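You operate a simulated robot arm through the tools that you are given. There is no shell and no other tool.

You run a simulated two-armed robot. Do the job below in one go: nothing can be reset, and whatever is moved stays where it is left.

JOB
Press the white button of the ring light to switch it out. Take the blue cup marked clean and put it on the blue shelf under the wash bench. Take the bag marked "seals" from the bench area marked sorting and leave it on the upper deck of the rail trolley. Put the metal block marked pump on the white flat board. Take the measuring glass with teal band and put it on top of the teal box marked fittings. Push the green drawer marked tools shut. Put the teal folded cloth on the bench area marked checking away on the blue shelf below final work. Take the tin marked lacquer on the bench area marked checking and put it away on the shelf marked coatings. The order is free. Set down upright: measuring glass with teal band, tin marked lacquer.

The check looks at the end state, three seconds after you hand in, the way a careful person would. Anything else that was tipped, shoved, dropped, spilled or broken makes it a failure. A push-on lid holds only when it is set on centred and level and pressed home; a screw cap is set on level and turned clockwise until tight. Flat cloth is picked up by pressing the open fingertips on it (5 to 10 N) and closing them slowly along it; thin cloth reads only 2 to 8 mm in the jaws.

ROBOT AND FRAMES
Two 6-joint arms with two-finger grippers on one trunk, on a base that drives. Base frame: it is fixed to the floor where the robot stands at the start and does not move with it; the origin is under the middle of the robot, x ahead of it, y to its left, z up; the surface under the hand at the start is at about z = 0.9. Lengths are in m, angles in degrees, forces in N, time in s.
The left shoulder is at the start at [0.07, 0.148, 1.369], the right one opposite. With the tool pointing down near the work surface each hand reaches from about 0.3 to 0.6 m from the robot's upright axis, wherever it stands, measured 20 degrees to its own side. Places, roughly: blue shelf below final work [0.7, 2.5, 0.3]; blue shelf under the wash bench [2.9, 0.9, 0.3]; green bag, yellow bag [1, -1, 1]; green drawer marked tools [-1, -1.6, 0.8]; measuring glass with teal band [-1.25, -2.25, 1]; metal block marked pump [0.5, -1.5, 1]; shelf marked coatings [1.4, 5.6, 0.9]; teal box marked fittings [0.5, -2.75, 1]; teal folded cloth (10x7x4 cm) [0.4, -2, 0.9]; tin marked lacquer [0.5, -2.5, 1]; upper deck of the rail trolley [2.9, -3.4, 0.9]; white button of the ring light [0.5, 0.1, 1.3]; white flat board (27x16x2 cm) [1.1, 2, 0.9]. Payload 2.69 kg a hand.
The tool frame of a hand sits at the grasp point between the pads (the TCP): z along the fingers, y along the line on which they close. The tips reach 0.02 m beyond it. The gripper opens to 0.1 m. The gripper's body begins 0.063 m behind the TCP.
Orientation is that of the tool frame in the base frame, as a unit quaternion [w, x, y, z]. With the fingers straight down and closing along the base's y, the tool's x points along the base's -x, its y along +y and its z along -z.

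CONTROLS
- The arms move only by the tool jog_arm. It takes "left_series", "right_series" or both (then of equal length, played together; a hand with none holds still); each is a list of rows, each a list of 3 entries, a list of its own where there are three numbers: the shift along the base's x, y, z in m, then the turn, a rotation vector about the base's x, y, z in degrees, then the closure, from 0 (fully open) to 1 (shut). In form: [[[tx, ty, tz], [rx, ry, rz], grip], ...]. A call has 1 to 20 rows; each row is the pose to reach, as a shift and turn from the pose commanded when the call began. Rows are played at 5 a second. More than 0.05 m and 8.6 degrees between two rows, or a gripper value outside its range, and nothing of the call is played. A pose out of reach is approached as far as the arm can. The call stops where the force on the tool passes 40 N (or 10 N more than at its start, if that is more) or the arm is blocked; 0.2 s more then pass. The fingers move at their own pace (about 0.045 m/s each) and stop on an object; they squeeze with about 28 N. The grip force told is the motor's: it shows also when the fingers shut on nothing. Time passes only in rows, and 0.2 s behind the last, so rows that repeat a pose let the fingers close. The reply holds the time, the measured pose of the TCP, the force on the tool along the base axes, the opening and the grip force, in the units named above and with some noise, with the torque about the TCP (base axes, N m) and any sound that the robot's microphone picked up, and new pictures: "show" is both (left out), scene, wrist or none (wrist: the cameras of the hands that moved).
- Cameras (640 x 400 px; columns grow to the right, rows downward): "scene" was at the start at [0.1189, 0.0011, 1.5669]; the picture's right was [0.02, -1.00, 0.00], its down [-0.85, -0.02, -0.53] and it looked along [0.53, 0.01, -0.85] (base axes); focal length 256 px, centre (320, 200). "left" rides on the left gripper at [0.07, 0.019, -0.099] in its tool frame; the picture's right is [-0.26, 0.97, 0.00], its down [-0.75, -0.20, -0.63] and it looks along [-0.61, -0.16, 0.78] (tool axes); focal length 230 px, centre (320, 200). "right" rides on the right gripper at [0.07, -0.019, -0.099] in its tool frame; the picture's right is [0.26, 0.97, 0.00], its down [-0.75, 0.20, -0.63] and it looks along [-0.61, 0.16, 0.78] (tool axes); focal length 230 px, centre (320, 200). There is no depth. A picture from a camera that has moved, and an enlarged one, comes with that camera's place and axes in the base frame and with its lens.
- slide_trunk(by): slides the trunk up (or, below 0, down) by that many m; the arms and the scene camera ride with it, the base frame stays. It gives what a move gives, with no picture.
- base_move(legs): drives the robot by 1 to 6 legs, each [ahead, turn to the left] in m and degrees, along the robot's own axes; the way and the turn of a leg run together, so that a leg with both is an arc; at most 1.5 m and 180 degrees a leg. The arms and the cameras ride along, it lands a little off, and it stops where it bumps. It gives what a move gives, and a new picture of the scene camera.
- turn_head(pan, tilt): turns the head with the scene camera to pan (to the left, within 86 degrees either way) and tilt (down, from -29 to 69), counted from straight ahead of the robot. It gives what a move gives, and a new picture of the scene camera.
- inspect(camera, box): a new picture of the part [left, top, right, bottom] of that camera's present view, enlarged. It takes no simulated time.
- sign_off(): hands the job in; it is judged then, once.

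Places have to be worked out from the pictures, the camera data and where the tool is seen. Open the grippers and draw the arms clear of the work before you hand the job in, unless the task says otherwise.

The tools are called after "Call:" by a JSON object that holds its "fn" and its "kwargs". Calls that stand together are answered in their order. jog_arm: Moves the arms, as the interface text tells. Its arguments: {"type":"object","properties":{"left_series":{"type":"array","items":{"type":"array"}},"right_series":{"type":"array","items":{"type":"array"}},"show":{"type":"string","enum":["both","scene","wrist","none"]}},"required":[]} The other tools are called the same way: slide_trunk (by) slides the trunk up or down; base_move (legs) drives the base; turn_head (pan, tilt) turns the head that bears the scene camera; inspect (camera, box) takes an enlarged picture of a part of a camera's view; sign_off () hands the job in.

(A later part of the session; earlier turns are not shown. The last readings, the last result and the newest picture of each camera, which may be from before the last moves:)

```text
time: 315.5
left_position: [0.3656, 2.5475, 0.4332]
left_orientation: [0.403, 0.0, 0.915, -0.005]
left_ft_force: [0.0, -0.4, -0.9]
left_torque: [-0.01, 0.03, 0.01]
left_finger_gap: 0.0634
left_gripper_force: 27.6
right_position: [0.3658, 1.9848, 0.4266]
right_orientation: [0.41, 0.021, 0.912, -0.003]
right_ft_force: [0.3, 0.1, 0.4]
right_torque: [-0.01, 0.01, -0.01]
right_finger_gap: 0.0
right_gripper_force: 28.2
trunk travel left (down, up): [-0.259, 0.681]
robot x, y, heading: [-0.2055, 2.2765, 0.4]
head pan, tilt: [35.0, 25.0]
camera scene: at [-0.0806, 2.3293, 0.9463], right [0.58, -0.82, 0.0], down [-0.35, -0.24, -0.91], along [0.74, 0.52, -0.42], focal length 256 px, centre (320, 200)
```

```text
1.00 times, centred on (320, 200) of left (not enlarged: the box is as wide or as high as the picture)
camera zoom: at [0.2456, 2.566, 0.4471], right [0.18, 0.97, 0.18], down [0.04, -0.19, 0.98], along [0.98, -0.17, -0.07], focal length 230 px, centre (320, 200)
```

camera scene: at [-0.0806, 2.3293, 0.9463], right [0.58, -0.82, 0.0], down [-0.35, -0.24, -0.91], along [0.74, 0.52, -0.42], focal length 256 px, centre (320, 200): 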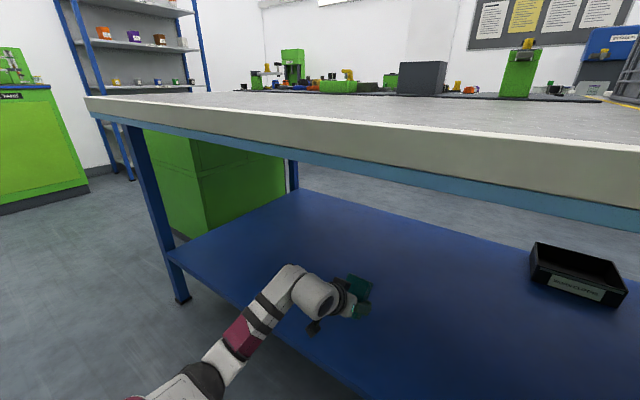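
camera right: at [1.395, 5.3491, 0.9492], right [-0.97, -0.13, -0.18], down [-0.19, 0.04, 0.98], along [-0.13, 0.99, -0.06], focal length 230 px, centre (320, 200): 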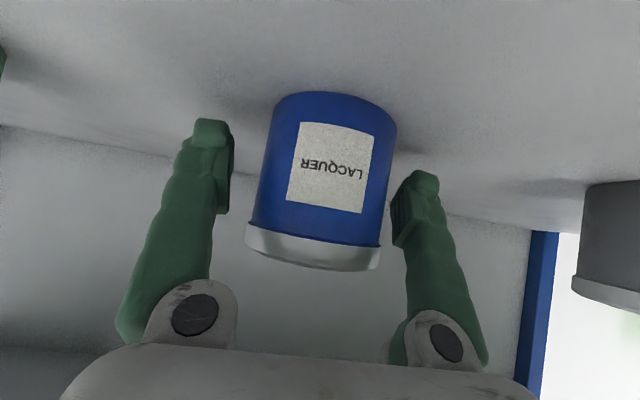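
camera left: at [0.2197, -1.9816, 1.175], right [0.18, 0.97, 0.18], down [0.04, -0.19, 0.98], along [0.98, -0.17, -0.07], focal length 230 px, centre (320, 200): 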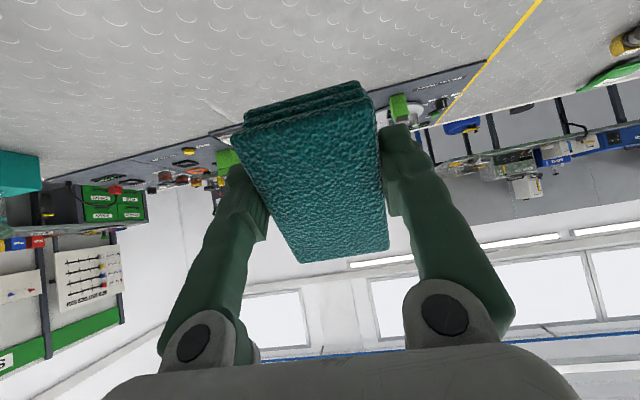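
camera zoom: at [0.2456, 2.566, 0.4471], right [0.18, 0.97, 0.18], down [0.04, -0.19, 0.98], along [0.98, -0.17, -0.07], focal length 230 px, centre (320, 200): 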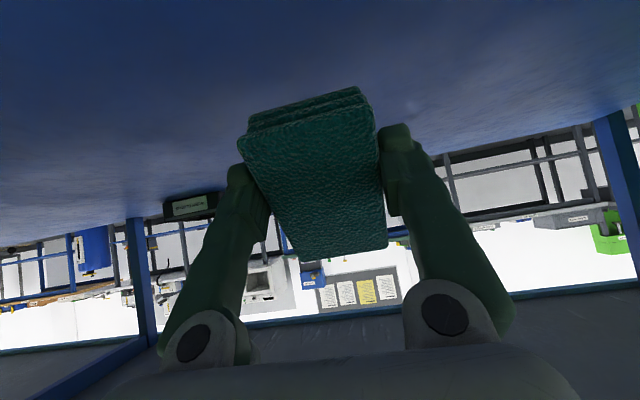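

I extend the cloth 5 cm further in and tilt the tool more downward so the cloth lies flatter, before lowering.

Call:
{"fn": "jog_arm", "kwargs": {"left_series": [[[0.015, 0, 0], [0, 8, 0], 1], [[0.03, 0, -0.005], [0, 16, 0], 1], [[0.045, 0, -0.01], [0, 24, 0], 1], [[0.045, 0, -0.015], [0, 30, 0], 1], [[0.045, 0, -0.015], [0, 30, 0], 1]], "show": "both"}}

```text
time: 316.7
left_position: [0.3618, 2.5133, 0.4351]
left_orientation: [0.153, -0.006, 0.988, -0.005]
left_ft_force: [-0.1, 0.3, 0.4]
left_torque: [-0.01, -0.02, 0.02]
left_finger_gap: 0.0632
left_gripper_force: 27.8
left hand out of reach, approached as far as the arm can: row 2, 3, 4, 5
right_position: [0.366, 1.9847, 0.4256]
right_orientation: [0.409, 0.022, 0.912, -0.003]
right_ft_force: [-0.1, -0.8, -0.1]
right_torque: [0.03, 0.01, 0.0]
right_finger_gap: 0.0
right_gripper_force: 27.8
trunk travel left (down, up): [-0.259, 0.681]
robot x, y, heading: [-0.209, 2.2758, -0.1]
head pan, tilt: [35.0, 25.0]
camera scene: at [-0.0806, 2.3293, 0.9462], right [0.58, -0.82, 0.0], down [-0.35, -0.24, -0.91], along [0.74, 0.52, -0.42], focal length 256 px, centre (320, 200)
camera left: at [0.2669, 2.5307, 0.5082], right [0.23, 0.97, 0.07], down [0.53, -0.19, 0.83], along [0.82, -0.16, -0.56], focal length 230 px, centre (320, 200)
```

scene: 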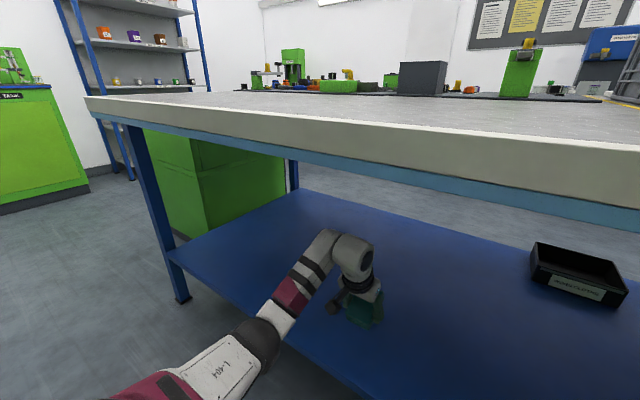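
left: 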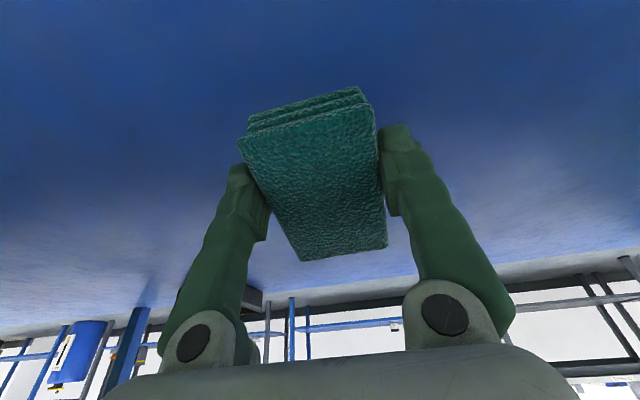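

The tool is at 72° down with the cloth at [0.362, 2.513, 0.435] over the shelf. I raise the right hand for clearance and lower the left by arm.

Call:
{"fn": "jog_arm", "kwargs": {"left_series": [[[0, 0, -0.01], [0, 0, 0], 1], [[0.003, 0, -0.02], [0, 0, 0], 1], [[0.006, 0, -0.03], [0, 0, 0], 1], [[0.01, 0, -0.035], [0, 0, 0], 1]], "right_series": [[[0, 0, 0.02], [0, 0, 0], 1], [[0, 0, 0.04], [0, 0, 0], 1], [[0, 0, 0.06], [0, 0, 0], 1], [[0, 0, 0.08], [0, 0, 0], 1]], "show": "wrist"}}

```text
time: 317.7
left_position: [0.3586, 2.5023, 0.4084]
left_orientation: [0.154, -0.008, 0.988, -0.005]
left_ft_force: [-0.1, -0.3, -0.7]
left_torque: [-0.01, 0.02, -0.01]
left_finger_gap: 0.0633
left_gripper_force: 28.5
left hand out of reach, approached as far as the arm can: row 1, 2, 3, 4
right_position: [0.3688, 1.9869, 0.5052]
right_orientation: [0.41, 0.022, 0.912, -0.003]
right_ft_force: [-0.4, 0.4, 0.0]
right_torque: [0.03, 0.01, -0.02]
right_finger_gap: 0.0
right_gripper_force: 27.3
trunk travel left (down, up): [-0.259, 0.681]
robot x, y, heading: [-0.2022, 2.2769, 0.0]
head pan, tilt: [35.0, 25.0]
camera right: at [0.2472, 1.9723, 0.5194], right [-0.13, 0.98, -0.18], down [0.04, 0.19, 0.98], along [0.99, 0.12, -0.06], focal length 230 px, centre (320, 200)
camera left: at [0.263, 2.5189, 0.4805], right [0.23, 0.97, 0.07], down [0.53, -0.18, 0.83], along [0.82, -0.16, -0.55], focal length 230 px, centre (320, 200)
```

right: 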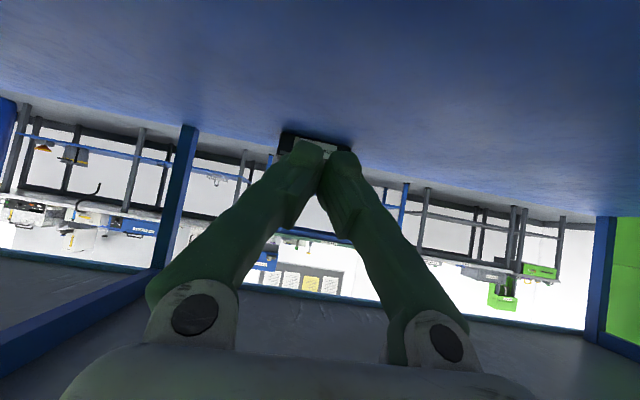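
left: 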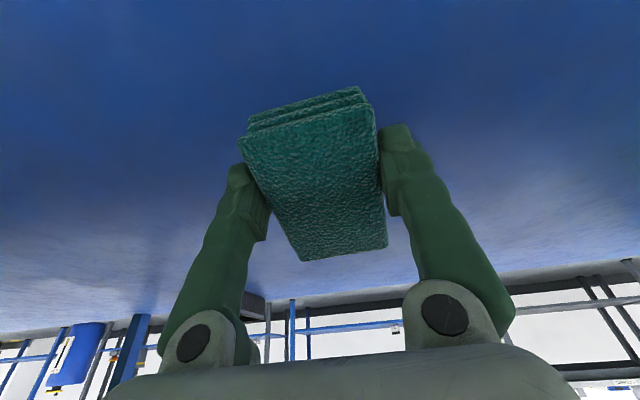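

I lower the rest with the trunk in small steps, watching the left force.

Call:
{"fn": "slide_trunk", "kwargs": {"by": -0.015}}

Call:
{"fn": "slide_trunk", "kwargs": {"by": -0.01}}

Call:
{"fn": "inspect", "kwargs": {"camera": "left", "box": [160, 40, 480, 280]}}

```text
time: 318.4
left_position: [0.3584, 2.5015, 0.3931]
left_orientation: [0.154, -0.008, 0.988, -0.005]
left_ft_force: [0.0, -0.2, -0.5]
left_torque: [-0.01, 0.01, 0.0]
left_finger_gap: 0.0635
left_gripper_force: 28.2
right_position: [0.3694, 1.9872, 0.4911]
right_orientation: [0.41, 0.022, 0.912, -0.003]
right_ft_force: [0.1, 0.0, 1.0]
right_torque: [0.03, 0.0, -0.02]
right_finger_gap: 0.0001
right_gripper_force: 28.2
trunk travel left (down, up): [-0.244, 0.696]
robot x, y, heading: [-0.2034, 2.2749, 0.3]
head pan, tilt: [35.0, 25.0]
```

```text
time: 318.9
left_position: [0.3577, 2.5006, 0.3828]
left_orientation: [0.154, -0.007, 0.988, -0.004]
left_ft_force: [-1.0, -1.0, 0.1]
left_torque: [0.03, -0.03, 0.02]
left_finger_gap: 0.0637
left_gripper_force: 28.2
right_position: [0.368, 1.9865, 0.4812]
right_orientation: [0.411, 0.022, 0.911, -0.003]
right_ft_force: [-0.8, -0.2, -0.1]
right_torque: [-0.01, -0.01, -0.01]
right_finger_gap: 0.0
right_gripper_force: 28.5
trunk travel left (down, up): [-0.234, 0.706]
robot x, y, heading: [-0.2037, 2.2764, 0.3]
head pan, tilt: [35.0, 25.0]
```

```text
1.67 times, centred on (320, 160) of left
camera zoom: at [0.2629, 2.519, 0.4557], right [0.23, 0.97, 0.07], down [0.53, -0.18, 0.83], along [0.82, -0.16, -0.55], focal length 384 px, centre (320, 267)
```

zoom: 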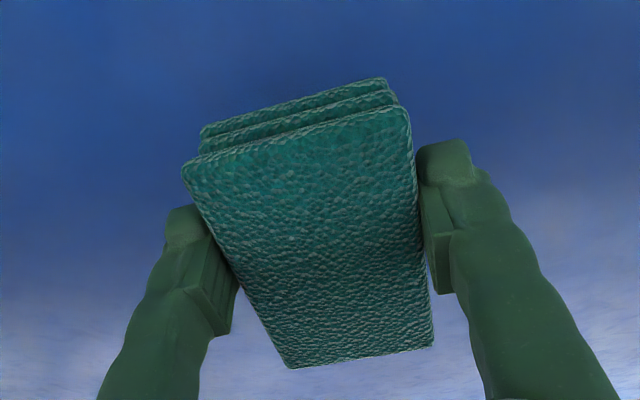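

Still no contact at z ≈ 0.383. I go on in 1 cm steps.

Call:
{"fn": "slide_trunk", "kwargs": {"by": -0.01}}

Call:
{"fn": "slide_trunk", "kwargs": {"by": -0.01}}

Call:
{"fn": "inspect", "kwargs": {"camera": "left", "box": [160, 40, 480, 280]}}

```text
time: 319.5
left_position: [0.3578, 2.4998, 0.3717]
left_orientation: [0.154, -0.008, 0.988, -0.004]
left_ft_force: [-0.4, 0.1, -0.1]
left_torque: [-0.01, 0.01, 0.01]
left_finger_gap: 0.0636
left_gripper_force: 28.0
right_position: [0.3686, 1.9852, 0.4715]
right_orientation: [0.411, 0.021, 0.911, -0.002]
right_ft_force: [0.1, -0.2, -0.3]
right_torque: [-0.02, 0.01, -0.01]
right_finger_gap: 0.0
right_gripper_force: 27.9
trunk travel left (down, up): [-0.224, 0.716]
robot x, y, heading: [-0.2032, 2.2736, 0.3]
head pan, tilt: [35.0, 25.0]
```

```text
time: 320.1
left_position: [0.3588, 2.4999, 0.3633]
left_orientation: [0.154, -0.007, 0.988, -0.005]
left_ft_force: [0.4, 0.2, 0.1]
left_torque: [0.01, 0.01, -0.01]
left_finger_gap: 0.0636
left_gripper_force: 27.3
right_position: [0.3669, 1.9865, 0.4612]
right_orientation: [0.411, 0.023, 0.912, -0.003]
right_ft_force: [-0.1, -0.5, -0.2]
right_torque: [0.01, 0.0, 0.0]
right_finger_gap: 0.0
right_gripper_force: 27.7
trunk travel left (down, up): [-0.214, 0.726]
robot x, y, heading: [-0.2044, 2.2793, 0.1]
head pan, tilt: [35.0, 25.0]
```

```text
1.67 times, centred on (320, 160) of left
camera zoom: at [0.2629, 2.519, 0.4357], right [0.23, 0.97, 0.07], down [0.53, -0.18, 0.83], along [0.82, -0.16, -0.55], focal length 384 px, centre (320, 267)
```

zoom: 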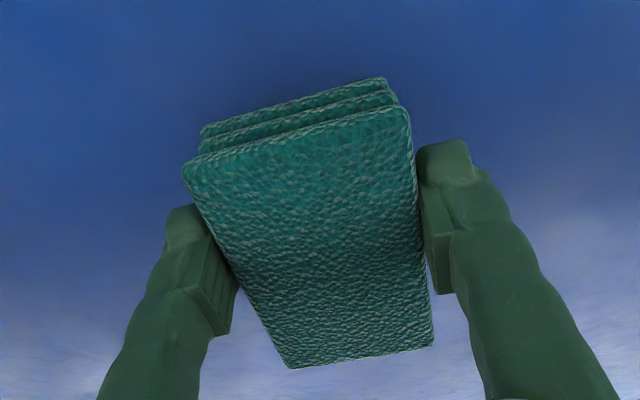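

Call:
{"fn": "slide_trunk", "kwargs": {"by": -0.008}}

Call:
{"fn": "slide_trunk", "kwargs": {"by": -0.008}}

Call:
{"fn": "inspect", "kwargs": {"camera": "left", "box": [160, 40, 480, 280]}}

```text
time: 320.7
left_position: [0.3586, 2.5013, 0.3559]
left_orientation: [0.153, -0.008, 0.988, -0.004]
left_ft_force: [-1.5, -0.9, 1.3]
left_torque: [-0.02, 0.02, 0.01]
left_finger_gap: 0.0635
left_gripper_force: 27.7
right_position: [0.3683, 1.987, 0.4534]
right_orientation: [0.41, 0.022, 0.912, -0.003]
right_ft_force: [-0.5, 0.6, 0.4]
right_torque: [-0.01, 0.0, -0.01]
right_finger_gap: 0.0004
right_gripper_force: 28.2
trunk travel left (down, up): [-0.206, 0.734]
robot x, y, heading: [-0.2066, 2.2722, 0.1]
head pan, tilt: [35.0, 25.0]
```

```text
time: 321.2
left_position: [0.3589, 2.5014, 0.3465]
left_orientation: [0.154, -0.009, 0.988, -0.004]
left_ft_force: [0.0, -0.6, 0.0]
left_torque: [-0.03, 0.03, -0.02]
left_finger_gap: 0.0638
left_gripper_force: 27.7
right_position: [0.369, 1.9864, 0.4452]
right_orientation: [0.41, 0.021, 0.912, -0.002]
right_ft_force: [-0.1, 0.3, -0.3]
right_torque: [-0.01, -0.01, 0.0]
right_finger_gap: 0.0003
right_gripper_force: 27.9
trunk travel left (down, up): [-0.198, 0.742]
robot x, y, heading: [-0.207, 2.2744, 0.1]
head pan, tilt: [35.0, 25.0]
```

```text
1.67 times, centred on (320, 160) of left
camera zoom: at [0.2629, 2.519, 0.4197], right [0.23, 0.97, 0.07], down [0.53, -0.18, 0.83], along [0.82, -0.16, -0.55], focal length 384 px, centre (320, 267)
```

zoom: 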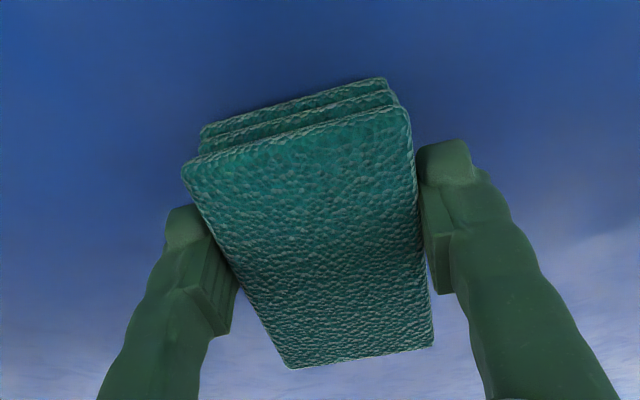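

Call:
{"fn": "slide_trunk", "kwargs": {"by": -0.007}}

Call:
{"fn": "slide_trunk", "kwargs": {"by": -0.006}}

Call:
{"fn": "inspect", "kwargs": {"camera": "left", "box": [160, 40, 480, 280]}}

```text
time: 321.8
left_position: [0.3583, 2.4997, 0.3431]
left_orientation: [0.157, -0.008, 0.988, -0.004]
left_ft_force: [-1.9, -0.6, 12.8]
left_torque: [0.39, 0.41, 0.04]
left_finger_gap: 0.0636
left_gripper_force: 27.4
right_position: [0.3675, 1.9863, 0.4396]
right_orientation: [0.411, 0.022, 0.912, -0.002]
right_ft_force: [0.4, -0.2, -0.4]
right_torque: [0.0, 0.01, 0.0]
right_finger_gap: 0.0
right_gripper_force: 28.1
trunk travel left (down, up): [-0.191, 0.749]
robot x, y, heading: [-0.205, 2.2785, 0.4]
head pan, tilt: [35.0, 25.0]
```

```text
time: 322.4
left_position: [0.3596, 2.4997, 0.34]
left_orientation: [0.16, -0.007, 0.987, -0.003]
left_ft_force: [9.1, 4.4, 30.7]
left_torque: [0.11, 0.46, -0.08]
left_finger_gap: 0.0638
left_gripper_force: 27.8
right_position: [0.3673, 1.9854, 0.4342]
right_orientation: [0.412, 0.023, 0.911, -0.002]
right_ft_force: [0.4, 0.7, 0.0]
right_torque: [-0.01, 0.02, -0.02]
right_finger_gap: 0.0
right_gripper_force: 28.0
trunk travel left (down, up): [-0.185, 0.755]
robot x, y, heading: [-0.2057, 2.2762, 0.5]
head pan, tilt: [35.0, 25.0]
```

```text
1.67 times, centred on (320, 160) of left
camera zoom: at [0.2634, 2.5182, 0.4113], right [0.23, 0.97, 0.07], down [0.51, -0.19, 0.84], along [0.83, -0.16, -0.54], focal length 384 px, centre (320, 267)
```

zoom: 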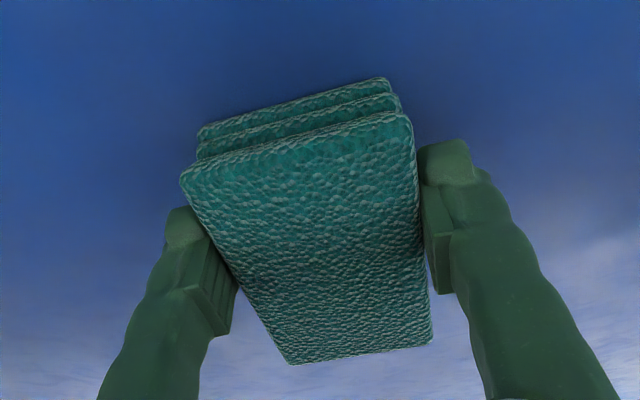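

The cloth rests on the shelf (30 N). I ease off 6 mm and open the fingers slowly.

Call:
{"fn": "slide_trunk", "kwargs": {"by": 0.007}}

Call:
{"fn": "jog_arm", "kwargs": {"left_series": [[[0, 0, 0], [0, 0, 0], 0.3], [[0, 0, 0], [0, 0, 0], 0.15], [[0, 0, 0], [0, 0, 0], 0], [[0, 0, 0], [0, 0, 0], 0], [[0, 0, 0], [0, 0, 0], 0]], "show": "wrist"}}

```text
time: 322.9
left_position: [0.356, 2.5004, 0.339]
left_orientation: [0.151, -0.007, 0.988, -0.006]
left_ft_force: [0.8, -2.0, 4.8]
left_torque: [0.1, 0.17, 0.03]
left_finger_gap: 0.0636
left_gripper_force: 28.2
right_position: [0.3674, 1.9853, 0.4389]
right_orientation: [0.41, 0.023, 0.912, -0.003]
right_ft_force: [0.6, -1.0, 0.0]
right_torque: [0.0, 0.03, 0.0]
right_finger_gap: 0.0
right_gripper_force: 27.9
trunk travel left (down, up): [-0.192, 0.748]
robot x, y, heading: [-0.2076, 2.2782, 0.2]
head pan, tilt: [35.0, 25.0]
```

```text
time: 324.1
left_position: [0.3581, 2.5021, 0.3415]
left_orientation: [0.153, -0.007, 0.988, -0.005]
left_ft_force: [-0.3, -0.1, 0.3]
left_torque: [-0.02, -0.03, 0.02]
left_finger_gap: 0.1002
left_gripper_force: 0.1
right_position: [0.3682, 1.9856, 0.4384]
right_orientation: [0.41, 0.023, 0.912, -0.003]
right_ft_force: [-0.2, 0.5, -0.3]
right_torque: [0.0, 0.0, 0.01]
right_finger_gap: 0.0
right_gripper_force: 27.8
trunk travel left (down, up): [-0.192, 0.748]
robot x, y, heading: [-0.2055, 2.2783, 0.1]
head pan, tilt: [35.0, 25.0]
camera left: at [0.263, 2.519, 0.4137], right [0.23, 0.97, 0.07], down [0.53, -0.18, 0.83], along [0.82, -0.16, -0.55], focal length 230 px, centre (320, 200)
```

left: 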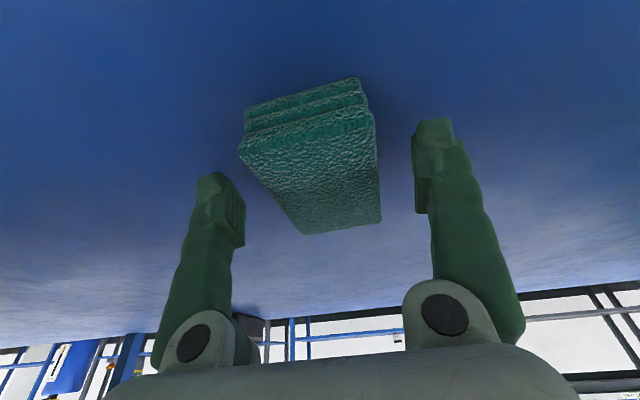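

The cloth lies flat on the blue shelf. I raise the trunk to clear it, then back out from under the bench.

Call:
{"fn": "slide_trunk", "kwargs": {"by": 0.09}}

Call:
{"fn": "base_move", "kwargs": {"legs": [[-0.32, 0]]}}

Call:
{"fn": "inspect", "kwargs": {"camera": "scene", "box": [160, 160, 480, 400]}}

```text
time: 325.4
left_position: [0.3585, 2.5009, 0.4319]
left_orientation: [0.153, -0.008, 0.988, -0.005]
left_ft_force: [-0.6, 0.7, 0.0]
left_torque: [0.01, -0.03, 0.02]
left_finger_gap: 0.0998
left_gripper_force: 0.1
right_position: [0.3685, 1.9866, 0.5294]
right_orientation: [0.409, 0.022, 0.912, -0.004]
right_ft_force: [-0.3, -0.7, -0.1]
right_torque: [0.01, -0.02, 0.01]
right_finger_gap: 0.0003
right_gripper_force: 28.4
trunk travel left (down, up): [-0.282, 0.658]
robot x, y, heading: [-0.2063, 2.274, 0.3]
head pan, tilt: [35.0, 25.0]
```

```text
time: 327.5
left_position: [0.035, 2.5011, 0.4318]
left_orientation: [0.154, -0.01, 0.988, -0.005]
left_ft_force: [0.6, -0.6, -0.4]
left_torque: [-0.01, 0.0, -0.04]
left_finger_gap: 0.0999
left_gripper_force: 0.1
right_position: [0.0461, 1.9873, 0.5288]
right_orientation: [0.41, 0.02, 0.912, -0.002]
right_ft_force: [-0.7, -0.9, 0.2]
right_torque: [0.03, 0.0, 0.01]
right_finger_gap: 0.0
right_gripper_force: 27.7
trunk travel left (down, up): [-0.282, 0.658]
robot x, y, heading: [-0.5267, 2.2731, 0.5]
head pan, tilt: [35.0, 25.0]
camera scene: at [-0.4041, 2.3279, 0.9693], right [0.58, -0.81, 0.0], down [-0.34, -0.25, -0.91], along [0.74, 0.53, -0.42], focal length 256 px, centre (320, 200)
```

scene: 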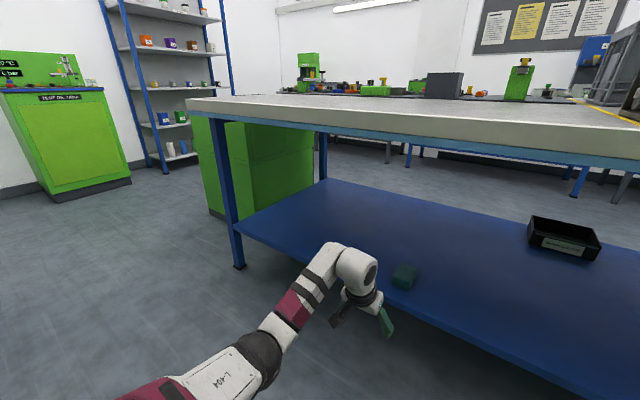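

```text
1.67 times, centred on (320, 280) of scene
camera zoom: at [-0.4041, 2.3279, 0.9693], right [0.58, -0.81, 0.0], down [-0.34, -0.25, -0.91], along [0.74, 0.53, -0.42], focal length 427 px, centre (320, 67)
```

zoom: 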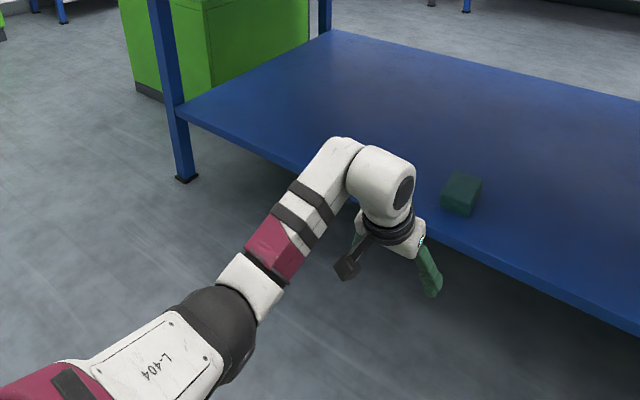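

The cloth rests on the blue shelf under final work. I raise the trunk back up and turn toward −y for the cup and the pump block.

Call:
{"fn": "slide_trunk", "kwargs": {"by": 0.4}}

Call:
{"fn": "slide_trunk", "kwargs": {"by": 0.255}}

Call:
{"fn": "jog_arm", "kwargs": {"left_series": [[[0.01, 0.01, 0.01], [0, -8, 0], 0.3], [[0.02, 0.02, 0.02], [0, -16, 0], 0.6], [[0.02, 0.03, 0.03], [0, -24, 0], 1], [[0.02, 0.04, 0.03], [0, -28, 0], 1]], "right_series": [[[0, 0, -0.02], [0, 0, 0], 1], [[0, 0, -0.04], [0, 0, 0], 1], [[0, 0, -0.06], [0, 0, 0], 1], [[0, 0, -0.08], [0, 0, 0], 1]], "show": "none"}}

```text
time: 331.3
left_position: [0.0354, 2.5019, 0.8307]
left_orientation: [0.154, -0.01, 0.988, -0.004]
left_ft_force: [0.0, -0.2, 0.3]
left_torque: [0.01, -0.02, 0.0]
left_finger_gap: 0.0999
left_gripper_force: 0.1
right_position: [0.0467, 1.9867, 0.9292]
right_orientation: [0.41, 0.019, 0.912, -0.002]
right_ft_force: [0.3, -0.3, 0.3]
right_torque: [0.02, 0.03, 0.06]
right_finger_gap: 0.0001
right_gripper_force: 27.6
trunk travel left (down, up): [-0.682, 0.258]
robot x, y, heading: [-0.5304, 2.2744, 0.7]
head pan, tilt: [35.0, 25.0]
```

```text
time: 334.0
left_position: [0.0351, 2.501, 1.0866]
left_orientation: [0.153, -0.01, 0.988, -0.004]
left_ft_force: [-0.5, -0.6, -0.2]
left_torque: [0.07, 0.0, -0.02]
left_finger_gap: 0.1001
left_gripper_force: 0.1
right_position: [0.0469, 1.9867, 1.1833]
right_orientation: [0.41, 0.02, 0.912, -0.002]
right_ft_force: [-0.2, -0.8, 0.0]
right_torque: [0.0, -0.03, -0.01]
right_finger_gap: 0.0
right_gripper_force: 28.0
trunk travel left (down, up): [-0.937, 0.003]
robot x, y, heading: [-0.5304, 2.2756, 0.5]
head pan, tilt: [35.0, 25.0]
```

```text
time: 335.0
left_position: [0.0541, 2.541, 1.1178]
left_orientation: [0.389, -0.008, 0.921, -0.007]
left_ft_force: [-0.2, -1.1, -0.2]
left_torque: [-0.01, -0.02, -0.03]
left_finger_gap: 0.0143
left_gripper_force: 0.2
right_position: [0.0462, 1.9859, 1.1039]
right_orientation: [0.41, 0.02, 0.912, -0.002]
right_ft_force: [0.3, 0.9, 0.0]
right_torque: [0.0, -0.02, -0.02]
right_finger_gap: 0.0
right_gripper_force: 28.1
trunk travel left (down, up): [-0.937, 0.003]
robot x, y, heading: [-0.5323, 2.2718, 0.5]
head pan, tilt: [35.0, 25.0]
```

Now I arc right to face −y near the aisle's middle and look ahead.

Call:
{"fn": "base_move", "kwargs": {"legs": [[0.32, -90]]}}

Call:
{"fn": "turn_head", "kwargs": {"pan": 0, "tilt": 25}}

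```text
time: 339.2
left_position: [-0.0484, 1.4861, 1.1173]
left_orientation: [0.271, 0.644, 0.659, -0.28]
left_ft_force: [-0.7, 0.3, -0.6]
left_torque: [-0.01, 0.01, 0.01]
left_finger_gap: 0.0
left_gripper_force: 28.4
right_position: [-0.6043, 1.4928, 1.1034]
right_orientation: [0.289, 0.658, 0.632, -0.291]
right_ft_force: [-0.5, -0.4, 0.0]
right_torque: [-0.02, -0.02, 0.0]
right_finger_gap: 0.0002
right_gripper_force: 27.7
trunk travel left (down, up): [-0.937, 0.003]
robot x, y, heading: [-0.3153, 2.0727, -89.1]
head pan, tilt: [35.0, 25.0]
cut short: leg 1
camera scene: at [-0.2627, 1.9447, 1.6243], right [-0.81, -0.59, 0.0], down [-0.25, 0.34, -0.91], along [0.53, -0.73, -0.42], focal length 256 px, centre (320, 200)
```

scene: 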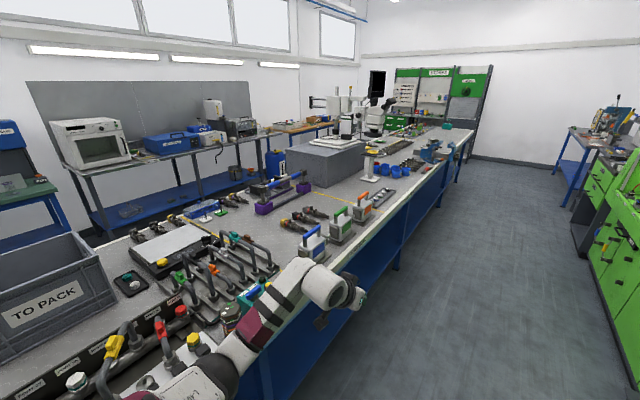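

```text
time: 340.2
left_position: [-0.0497, 1.487, 1.1173]
left_orientation: [0.271, 0.644, 0.659, -0.279]
left_ft_force: [-0.9, -0.3, 0.2]
left_torque: [0.02, -0.01, -0.01]
left_finger_gap: 0.0
left_gripper_force: 27.9
right_position: [-0.6053, 1.4918, 1.1031]
right_orientation: [0.289, 0.657, 0.632, -0.291]
right_ft_force: [-0.3, 0.3, 0.2]
right_torque: [-0.01, 0.05, 0.0]
right_finger_gap: 0.0
right_gripper_force: 28.2
trunk travel left (down, up): [-0.937, 0.003]
robot x, y, heading: [-0.3161, 2.066, -89.0]
head pan, tilt: [0.0, 25.0]
camera scene: at [-0.3156, 1.9264, 1.6243], right [-1.0, -0.02, 0.0], down [-0.01, 0.42, -0.91], along [0.02, -0.91, -0.42], focal length 256 px, centre (320, 200)
```

scene: 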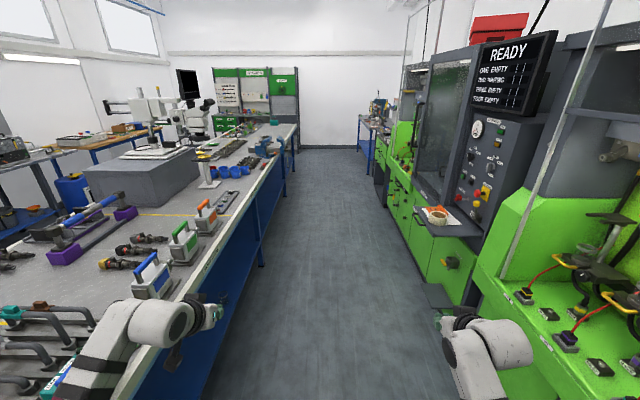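

The way is clear. I drive to y ≈ 0.22, where the right hand can take the CLEAN cup without sweeping over the vise, and turn to face the bench.

Call:
{"fn": "base_move", "kwargs": {"legs": [[0, -1], [1.2, 0], [0.64, 0], [0, 90]]}}

Call:
{"fn": "turn_head", "kwargs": {"pan": -15, "tilt": 45}}

Call:
{"fn": "inspect", "kwargs": {"camera": "scene", "box": [240, 100, 480, 280]}}

```text
time: 353.6
left_position: [0.2622, 0.5415, 1.1159]
left_orientation: [0.388, -0.029, 0.921, 0.002]
left_ft_force: [0.4, 0.2, -0.9]
left_torque: [0.01, 0.0, 0.05]
left_finger_gap: 0.0
left_gripper_force: 28.1
right_position: [0.2782, -0.0143, 1.1025]
right_orientation: [0.41, 0.0, 0.912, 0.008]
right_ft_force: [0.5, 0.7, -0.1]
right_torque: [-0.02, 0.01, -0.03]
right_finger_gap: 0.0001
right_gripper_force: 28.3
trunk travel left (down, up): [-0.937, 0.003]
robot x, y, heading: [-0.3119, 0.2472, 3.2]
head pan, tilt: [0.0, 25.0]
camera scene: at [-0.168, 0.2577, 1.6243], right [0.06, -1.0, 0.0], down [-0.42, -0.02, -0.91], along [0.9, 0.05, -0.42], focal length 256 px, centre (320, 200)
```

scene: 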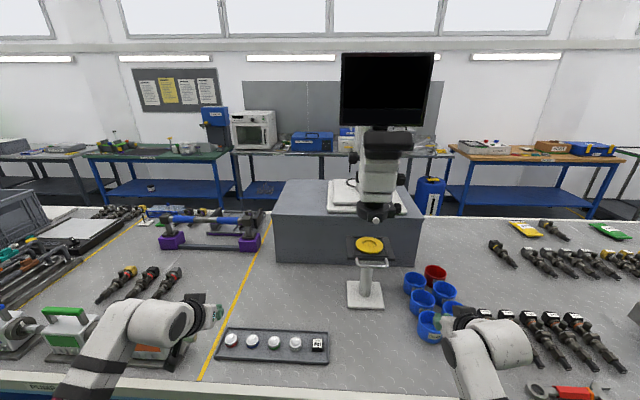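

```text
time: 354.5
left_position: [0.2609, 0.5412, 1.1177]
left_orientation: [0.388, -0.029, 0.921, 0.001]
left_ft_force: [-0.1, 0.4, 1.2]
left_torque: [-0.01, 0.02, 0.03]
left_finger_gap: 0.0
left_gripper_force: 28.0
right_position: [0.2781, -0.0135, 1.1023]
right_orientation: [0.409, 0.001, 0.912, 0.006]
right_ft_force: [-0.3, 1.0, -0.5]
right_torque: [0.0, -0.02, -0.02]
right_finger_gap: 0.0
right_gripper_force: 27.8
trunk travel left (down, up): [-0.937, 0.003]
robot x, y, heading: [-0.3115, 0.2472, 3.2]
head pan, tilt: [-15.0, 45.0]
camera scene: at [-0.1805, 0.2367, 1.5938], right [-0.2, -0.98, 0.0], down [-0.69, 0.14, -0.71], along [0.69, -0.14, -0.71], focal length 256 px, centre (320, 200)
```

scene: 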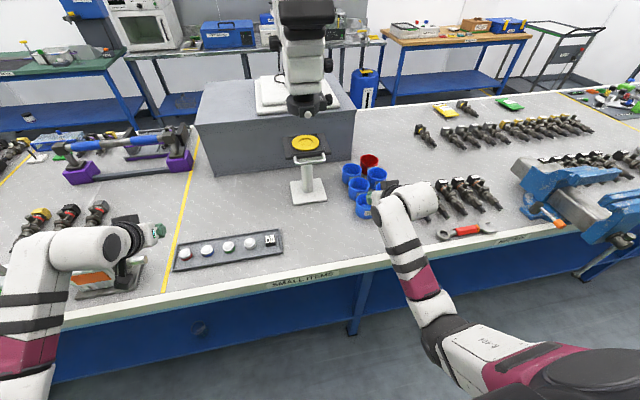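

```text
2.22 times, centred on (360, 190) of scene
camera zoom: at [-0.1805, 0.2367, 1.5938], right [-0.2, -0.98, 0.0], down [-0.69, 0.14, -0.71], along [0.69, -0.14, -0.71], focal length 569 px, centre (231, 222)
```

zoom: 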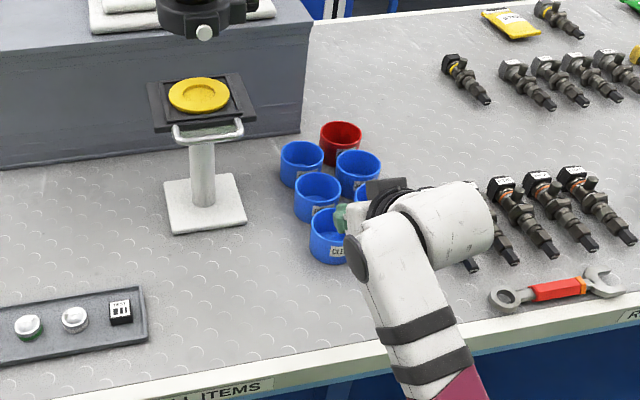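

The monitor has gone blank (light off). I move in closer with a slight right turn so the CLEAN cup at about [0.396, −0.054] lies in the right hand's comfortable zone.

Call:
{"fn": "base_move", "kwargs": {"legs": [[0.2, -11]]}}

Call:
{"fn": "turn_head", "kwargs": {"pan": 0, "tilt": 55}}

Call:
{"fn": "inspect", "kwargs": {"camera": "scene", "box": [280, 120, 460, 260]}}

```text
time: 356.0
left_position: [0.4978, 0.4143, 1.1182]
left_orientation: [0.389, 0.063, 0.918, -0.037]
left_ft_force: [0.0, -0.5, -0.3]
left_torque: [0.03, -0.02, 0.02]
left_finger_gap: 0.0
left_gripper_force: 27.9
right_position: [0.403, -0.1336, 1.1062]
right_orientation: [0.41, 0.092, 0.907, -0.035]
right_ft_force: [-1.1, 0.5, -0.3]
right_torque: [0.03, -0.03, 0.01]
right_finger_gap: 0.0
right_gripper_force: 27.9
trunk travel left (down, up): [-0.937, 0.003]
robot x, y, heading: [-0.1149, 0.243, -8.3]
head pan, tilt: [-15.0, 45.0]
camera scene: at [0.0021, 0.2045, 1.5943], right [-0.4, -0.92, 0.0], down [-0.65, 0.28, -0.71], along [0.65, -0.28, -0.7], focal length 256 px, centre (320, 200)
```

scene: 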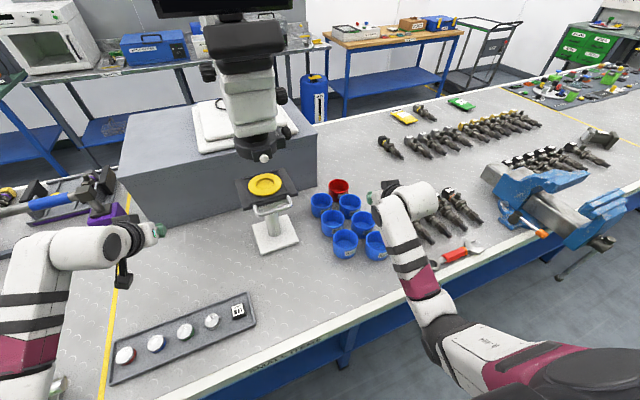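

```text
time: 356.8
left_position: [0.5016, 0.4127, 1.1167]
left_orientation: [0.386, 0.063, 0.92, -0.037]
left_ft_force: [-0.2, -0.2, 0.4]
left_torque: [0.0, 0.02, -0.02]
left_finger_gap: 0.0
left_gripper_force: 28.3
right_position: [0.4068, -0.1349, 1.1028]
right_orientation: [0.409, 0.092, 0.907, -0.034]
right_ft_force: [0.4, -0.1, 0.2]
right_torque: [0.02, -0.01, 0.03]
right_finger_gap: 0.0
right_gripper_force: 28.3
trunk travel left (down, up): [-0.937, 0.003]
robot x, y, heading: [-0.112, 0.2427, -8.3]
head pan, tilt: [0.0, 55.0]
camera scene: at [0.0045, 0.2239, 1.5803], right [-0.15, -0.99, 0.0], down [-0.81, 0.12, -0.57], along [0.57, -0.08, -0.82], focal length 256 px, centre (320, 200)
```

scene: 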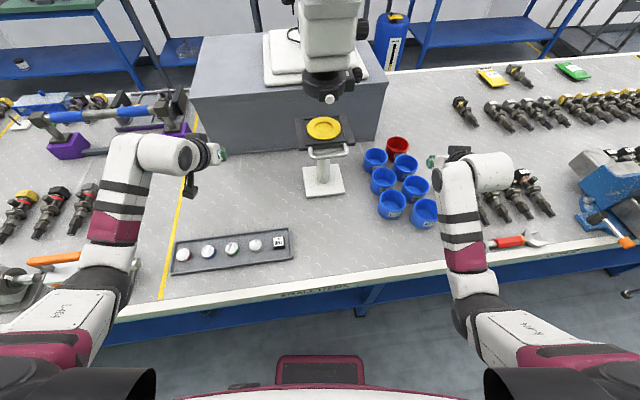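

```text
2.86 times, centred on (370, 190) of scene
camera zoom: at [0.0045, 0.2239, 1.5803], right [-0.15, -0.99, 0.0], down [-0.81, 0.12, -0.57], along [0.57, -0.08, -0.82], focal length 732 px, centre (177, 229)
```

zoom: 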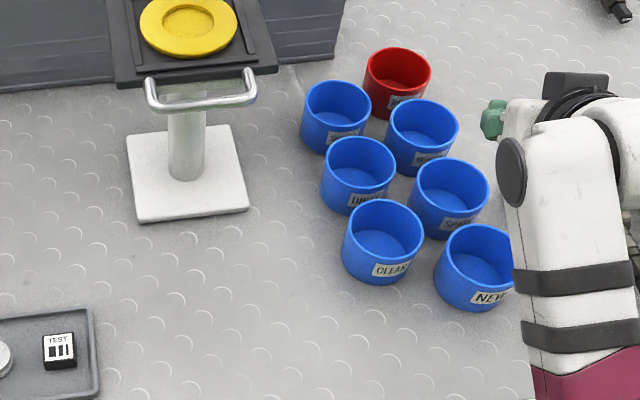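

I can see all cups: CLEAN is the nearest-left one, centred about [0.40, −0.05]. I turn the right tool to point down above its left wall, fingers open about 5 cm for a rim pinch.

Call:
{"fn": "jog_arm", "kwargs": {"right_series": [[[0, 0.02, -0.005], [1.15, 7.9, 0], 0.5], [[0, 0.04, -0.01], [2.3, 15.8, 0], 0.5], [[0, 0.06, -0.02], [3.45, 23.7, 0], 0.5], [[0, 0.08, -0.03], [4.6, 31.6, 0], 0.5], [[0, 0.1, -0.045], [5.75, 39.6, 0], 0.5], [[-0.001, 0.1225, -0.06], [6.9, 47.5, 0], 0.5], [[-0.001, 0.1225, -0.065], [6.9, 47.5, 0], 0.5]], "show": "both"}}

Call:
{"fn": "inspect", "kwargs": {"camera": "scene", "box": [280, 120, 460, 260]}}

```text
time: 358.4
left_position: [0.502, 0.412, 1.118]
left_orientation: [0.386, 0.064, 0.92, -0.037]
left_ft_force: [-0.3, 0.0, -0.5]
left_torque: [0.01, 0.0, -0.05]
left_finger_gap: 0.0001
left_gripper_force: 27.7
right_position: [0.4049, -0.0117, 1.0367]
right_orientation: [0.002, 0.094, 0.995, -0.016]
right_ft_force: [0.8, -0.7, -0.8]
right_torque: [-0.01, 0.01, -0.02]
right_finger_gap: 0.0499
right_gripper_force: 0.0
trunk travel left (down, up): [-0.937, 0.003]
robot x, y, heading: [-0.1129, 0.2409, -8.5]
head pan, tilt: [0.0, 55.0]
camera scene: at [0.0043, 0.2239, 1.5803], right [-0.14, -0.99, 0.0], down [-0.81, 0.12, -0.57], along [0.57, -0.08, -0.82], focal length 256 px, centre (320, 200)
camera right: at [0.3333, -0.0149, 1.1367], right [-0.07, 1.0, -0.03], down [0.77, 0.08, 0.63], along [0.63, 0.02, -0.78], focal length 230 px, centre (320, 200)
```

scene: 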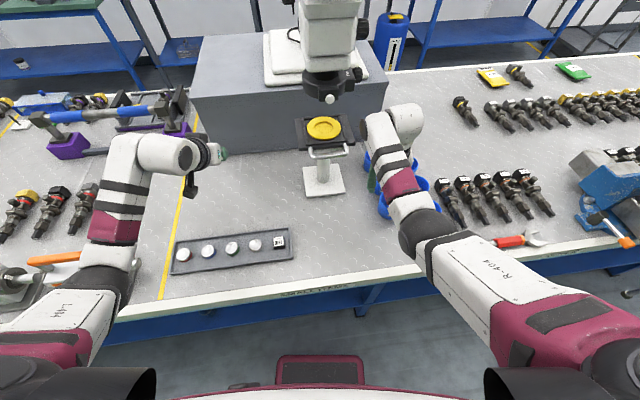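
right: 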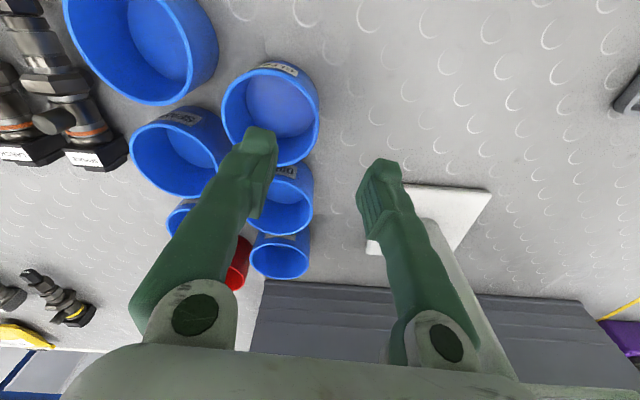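

```text
2.86 times, centred on (370, 190) of scene
camera zoom: at [0.0043, 0.2239, 1.5803], right [-0.14, -0.99, 0.0], down [-0.81, 0.12, -0.57], along [0.57, -0.08, -0.82], focal length 732 px, centre (177, 229)
```

zoom: 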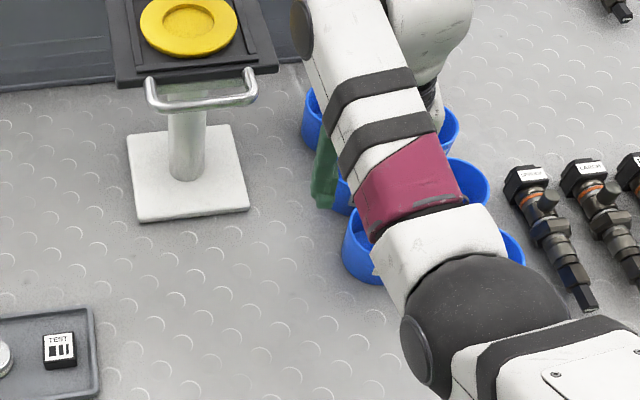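

The wrist view shows CLEAN's centre near [0.395, −0.055], rim z ≈ 0.96. I shift slightly over the left wall and descend so one finger enters the cup.

Call:
{"fn": "jog_arm", "kwargs": {"right_series": [[[-0.008, -0.006, 0], [0, 0, 0], 0.5], [[-0.008, -0.006, -0.03], [0, 0, 0], 0.5], [[-0.008, -0.006, -0.05], [0, 0, 0], 0.5], [[-0.008, -0.006, -0.05], [0, 0, 0], 0.5]], "show": "wrist"}}

```text
time: 359.4
left_position: [0.5019, 0.4131, 1.1167]
left_orientation: [0.386, 0.064, 0.92, -0.037]
left_ft_force: [1.0, 0.8, 0.0]
left_torque: [0.01, 0.0, -0.02]
left_finger_gap: 0.0002
left_gripper_force: 27.8
right_position: [0.3977, -0.0195, 0.9872]
right_orientation: [0.003, 0.094, 0.995, -0.016]
right_ft_force: [0.3, 0.8, -0.5]
right_torque: [-0.01, 0.01, 0.0]
right_finger_gap: 0.0497
right_gripper_force: 0.0
trunk travel left (down, up): [-0.937, 0.003]
robot x, y, heading: [-0.1174, 0.2375, -8.3]
head pan, tilt: [0.0, 55.0]
camera right: at [0.325, -0.0213, 1.0871], right [-0.07, 1.0, -0.03], down [0.77, 0.08, 0.63], along [0.63, 0.02, -0.78], focal length 230 px, centre (320, 200)
```

right: 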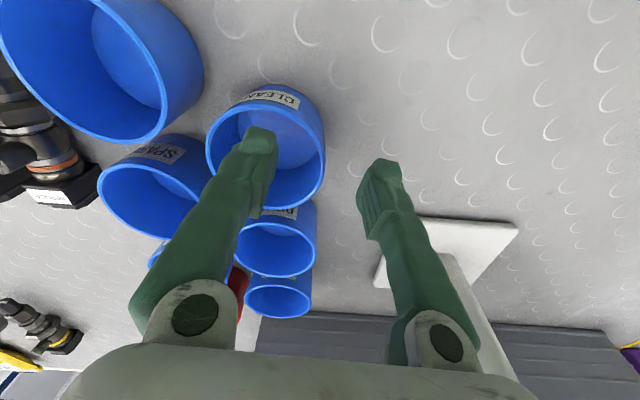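

The inner finger is over the cup's interior and the outer one is outside. I descend 3.7 cm more and close on the wall.

Call:
{"fn": "jog_arm", "kwargs": {"right_series": [[[0, 0, -0.015], [0, 0, 0], 0.5], [[0, 0, -0.03], [0, 0, 0], 0.5], [[0, 0, -0.037], [0, 0, 0], 0.5], [[0, 0, -0.037], [0, 0, 0], 0.5]], "show": "wrist"}}

```text
time: 360.4
left_position: [0.5022, 0.4127, 1.1174]
left_orientation: [0.387, 0.064, 0.919, -0.038]
left_ft_force: [0.5, 0.8, 0.9]
left_torque: [-0.04, -0.02, 0.01]
left_finger_gap: 0.0
left_gripper_force: 28.0
right_position: [0.3974, -0.0174, 0.9499]
right_orientation: [0.002, 0.094, 0.995, -0.016]
right_ft_force: [-0.1, -1.1, 0.1]
right_torque: [-0.01, 0.04, 0.04]
right_finger_gap: 0.0501
right_gripper_force: 0.1
trunk travel left (down, up): [-0.937, 0.003]
robot x, y, heading: [-0.1136, 0.2427, -8.3]
head pan, tilt: [0.0, 55.0]
camera right: at [0.3254, -0.0209, 1.05], right [-0.07, 1.0, -0.03], down [0.77, 0.08, 0.63], along [0.63, 0.02, -0.78], focal length 230 px, centre (320, 200)
```

right: 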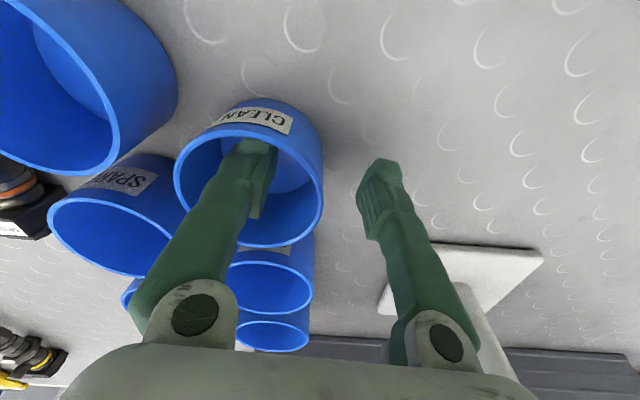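

One finger is inside the cup, the other outside its left wall. I close the fingers on the wall.

Call:
{"fn": "jog_arm", "kwargs": {"right_series": [[[0, 0, 0], [0, 0, 0], 0.7], [[0, 0, 0], [0, 0, 0], 0.9], [[0, 0, 0], [0, 0, 0], 1], [[0, 0, 0], [0, 0, 0], 1], [[0, 0, 0], [0, 0, 0], 1]], "show": "wrist"}}

```text
time: 361.6
left_position: [0.5035, 0.4129, 1.117]
left_orientation: [0.387, 0.064, 0.919, -0.037]
left_ft_force: [0.2, 0.3, -0.7]
left_torque: [-0.01, -0.01, 0.0]
left_finger_gap: 0.0001
left_gripper_force: 28.1
right_position: [0.3985, -0.0186, 0.9505]
right_orientation: [0.002, 0.094, 0.995, -0.016]
right_ft_force: [0.2, 0.5, 0.2]
right_torque: [0.03, -0.01, 0.02]
right_finger_gap: 0.006
right_gripper_force: 28.1
trunk travel left (down, up): [-0.937, 0.003]
robot x, y, heading: [-0.1177, 0.2422, -8.5]
head pan, tilt: [0.0, 55.0]
camera right: at [0.3254, -0.021, 1.0501], right [-0.07, 1.0, -0.03], down [0.77, 0.08, 0.63], along [0.63, 0.02, -0.78], focal length 230 px, centre (320, 200)
```

right: 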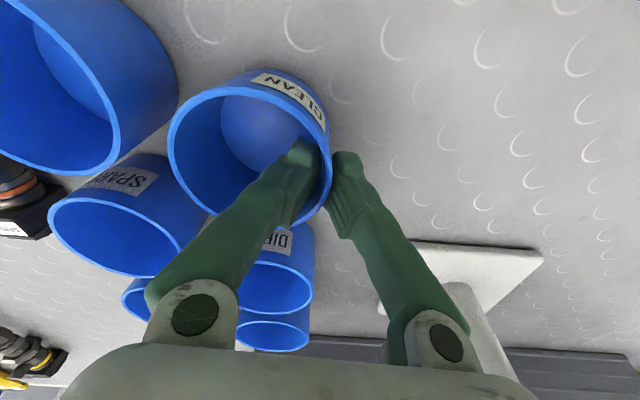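

The wall is pinched (gap 6 mm); the cup turned a little but neighbours didn't move. I lift straight up.

Call:
{"fn": "jog_arm", "kwargs": {"right_series": [[[0, 0, 0.02], [0, 0, 0], 1], [[0, 0, 0.045], [0, 0, 0], 1], [[0, 0, 0.07], [0, 0, 0], 1], [[-0.01, 0, 0.09], [0, 0, 0], 1]], "show": "both"}}

```text
time: 362.6
left_position: [0.5015, 0.4115, 1.1175]
left_orientation: [0.387, 0.064, 0.919, -0.037]
left_ft_force: [-0.5, 0.4, -1.0]
left_torque: [-0.02, -0.03, -0.02]
left_finger_gap: 0.0003
left_gripper_force: 27.7
right_position: [0.3865, -0.0202, 1.042]
right_orientation: [0.002, 0.094, 0.995, -0.016]
right_ft_force: [0.5, -0.2, 0.2]
right_torque: [-0.02, 0.01, -0.02]
right_finger_gap: 0.0062
right_gripper_force: 27.8
trunk travel left (down, up): [-0.937, 0.003]
robot x, y, heading: [-0.1172, 0.2425, -8.2]
head pan, tilt: [0.0, 55.0]
camera scene: at [0.0039, 0.2241, 1.5803], right [-0.15, -0.99, 0.0], down [-0.81, 0.12, -0.57], along [0.57, -0.08, -0.82], focal length 256 px, centre (320, 200)
camera right: at [0.3147, -0.0226, 1.1413], right [-0.07, 1.0, -0.03], down [0.77, 0.08, 0.63], along [0.63, 0.02, -0.78], focal length 230 px, centre (320, 200)
```

scene: 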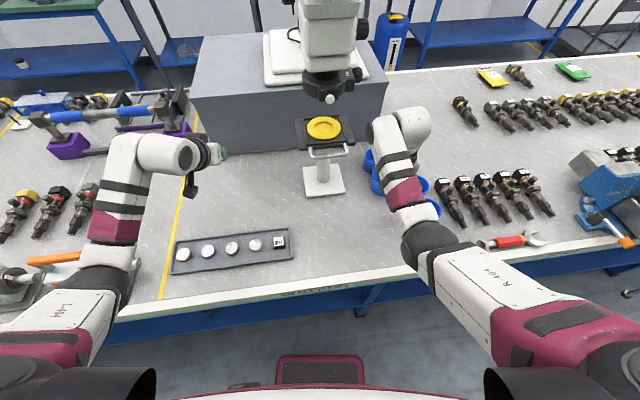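
right: 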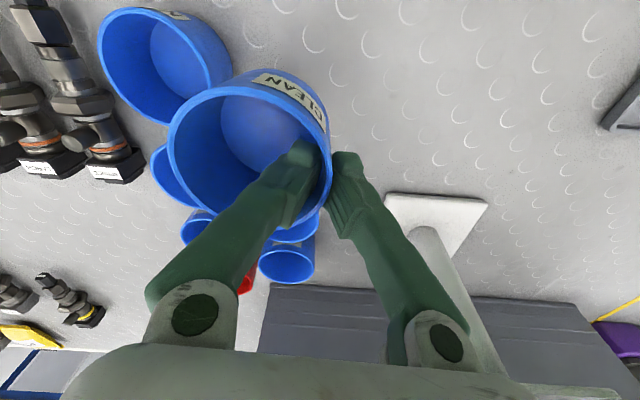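

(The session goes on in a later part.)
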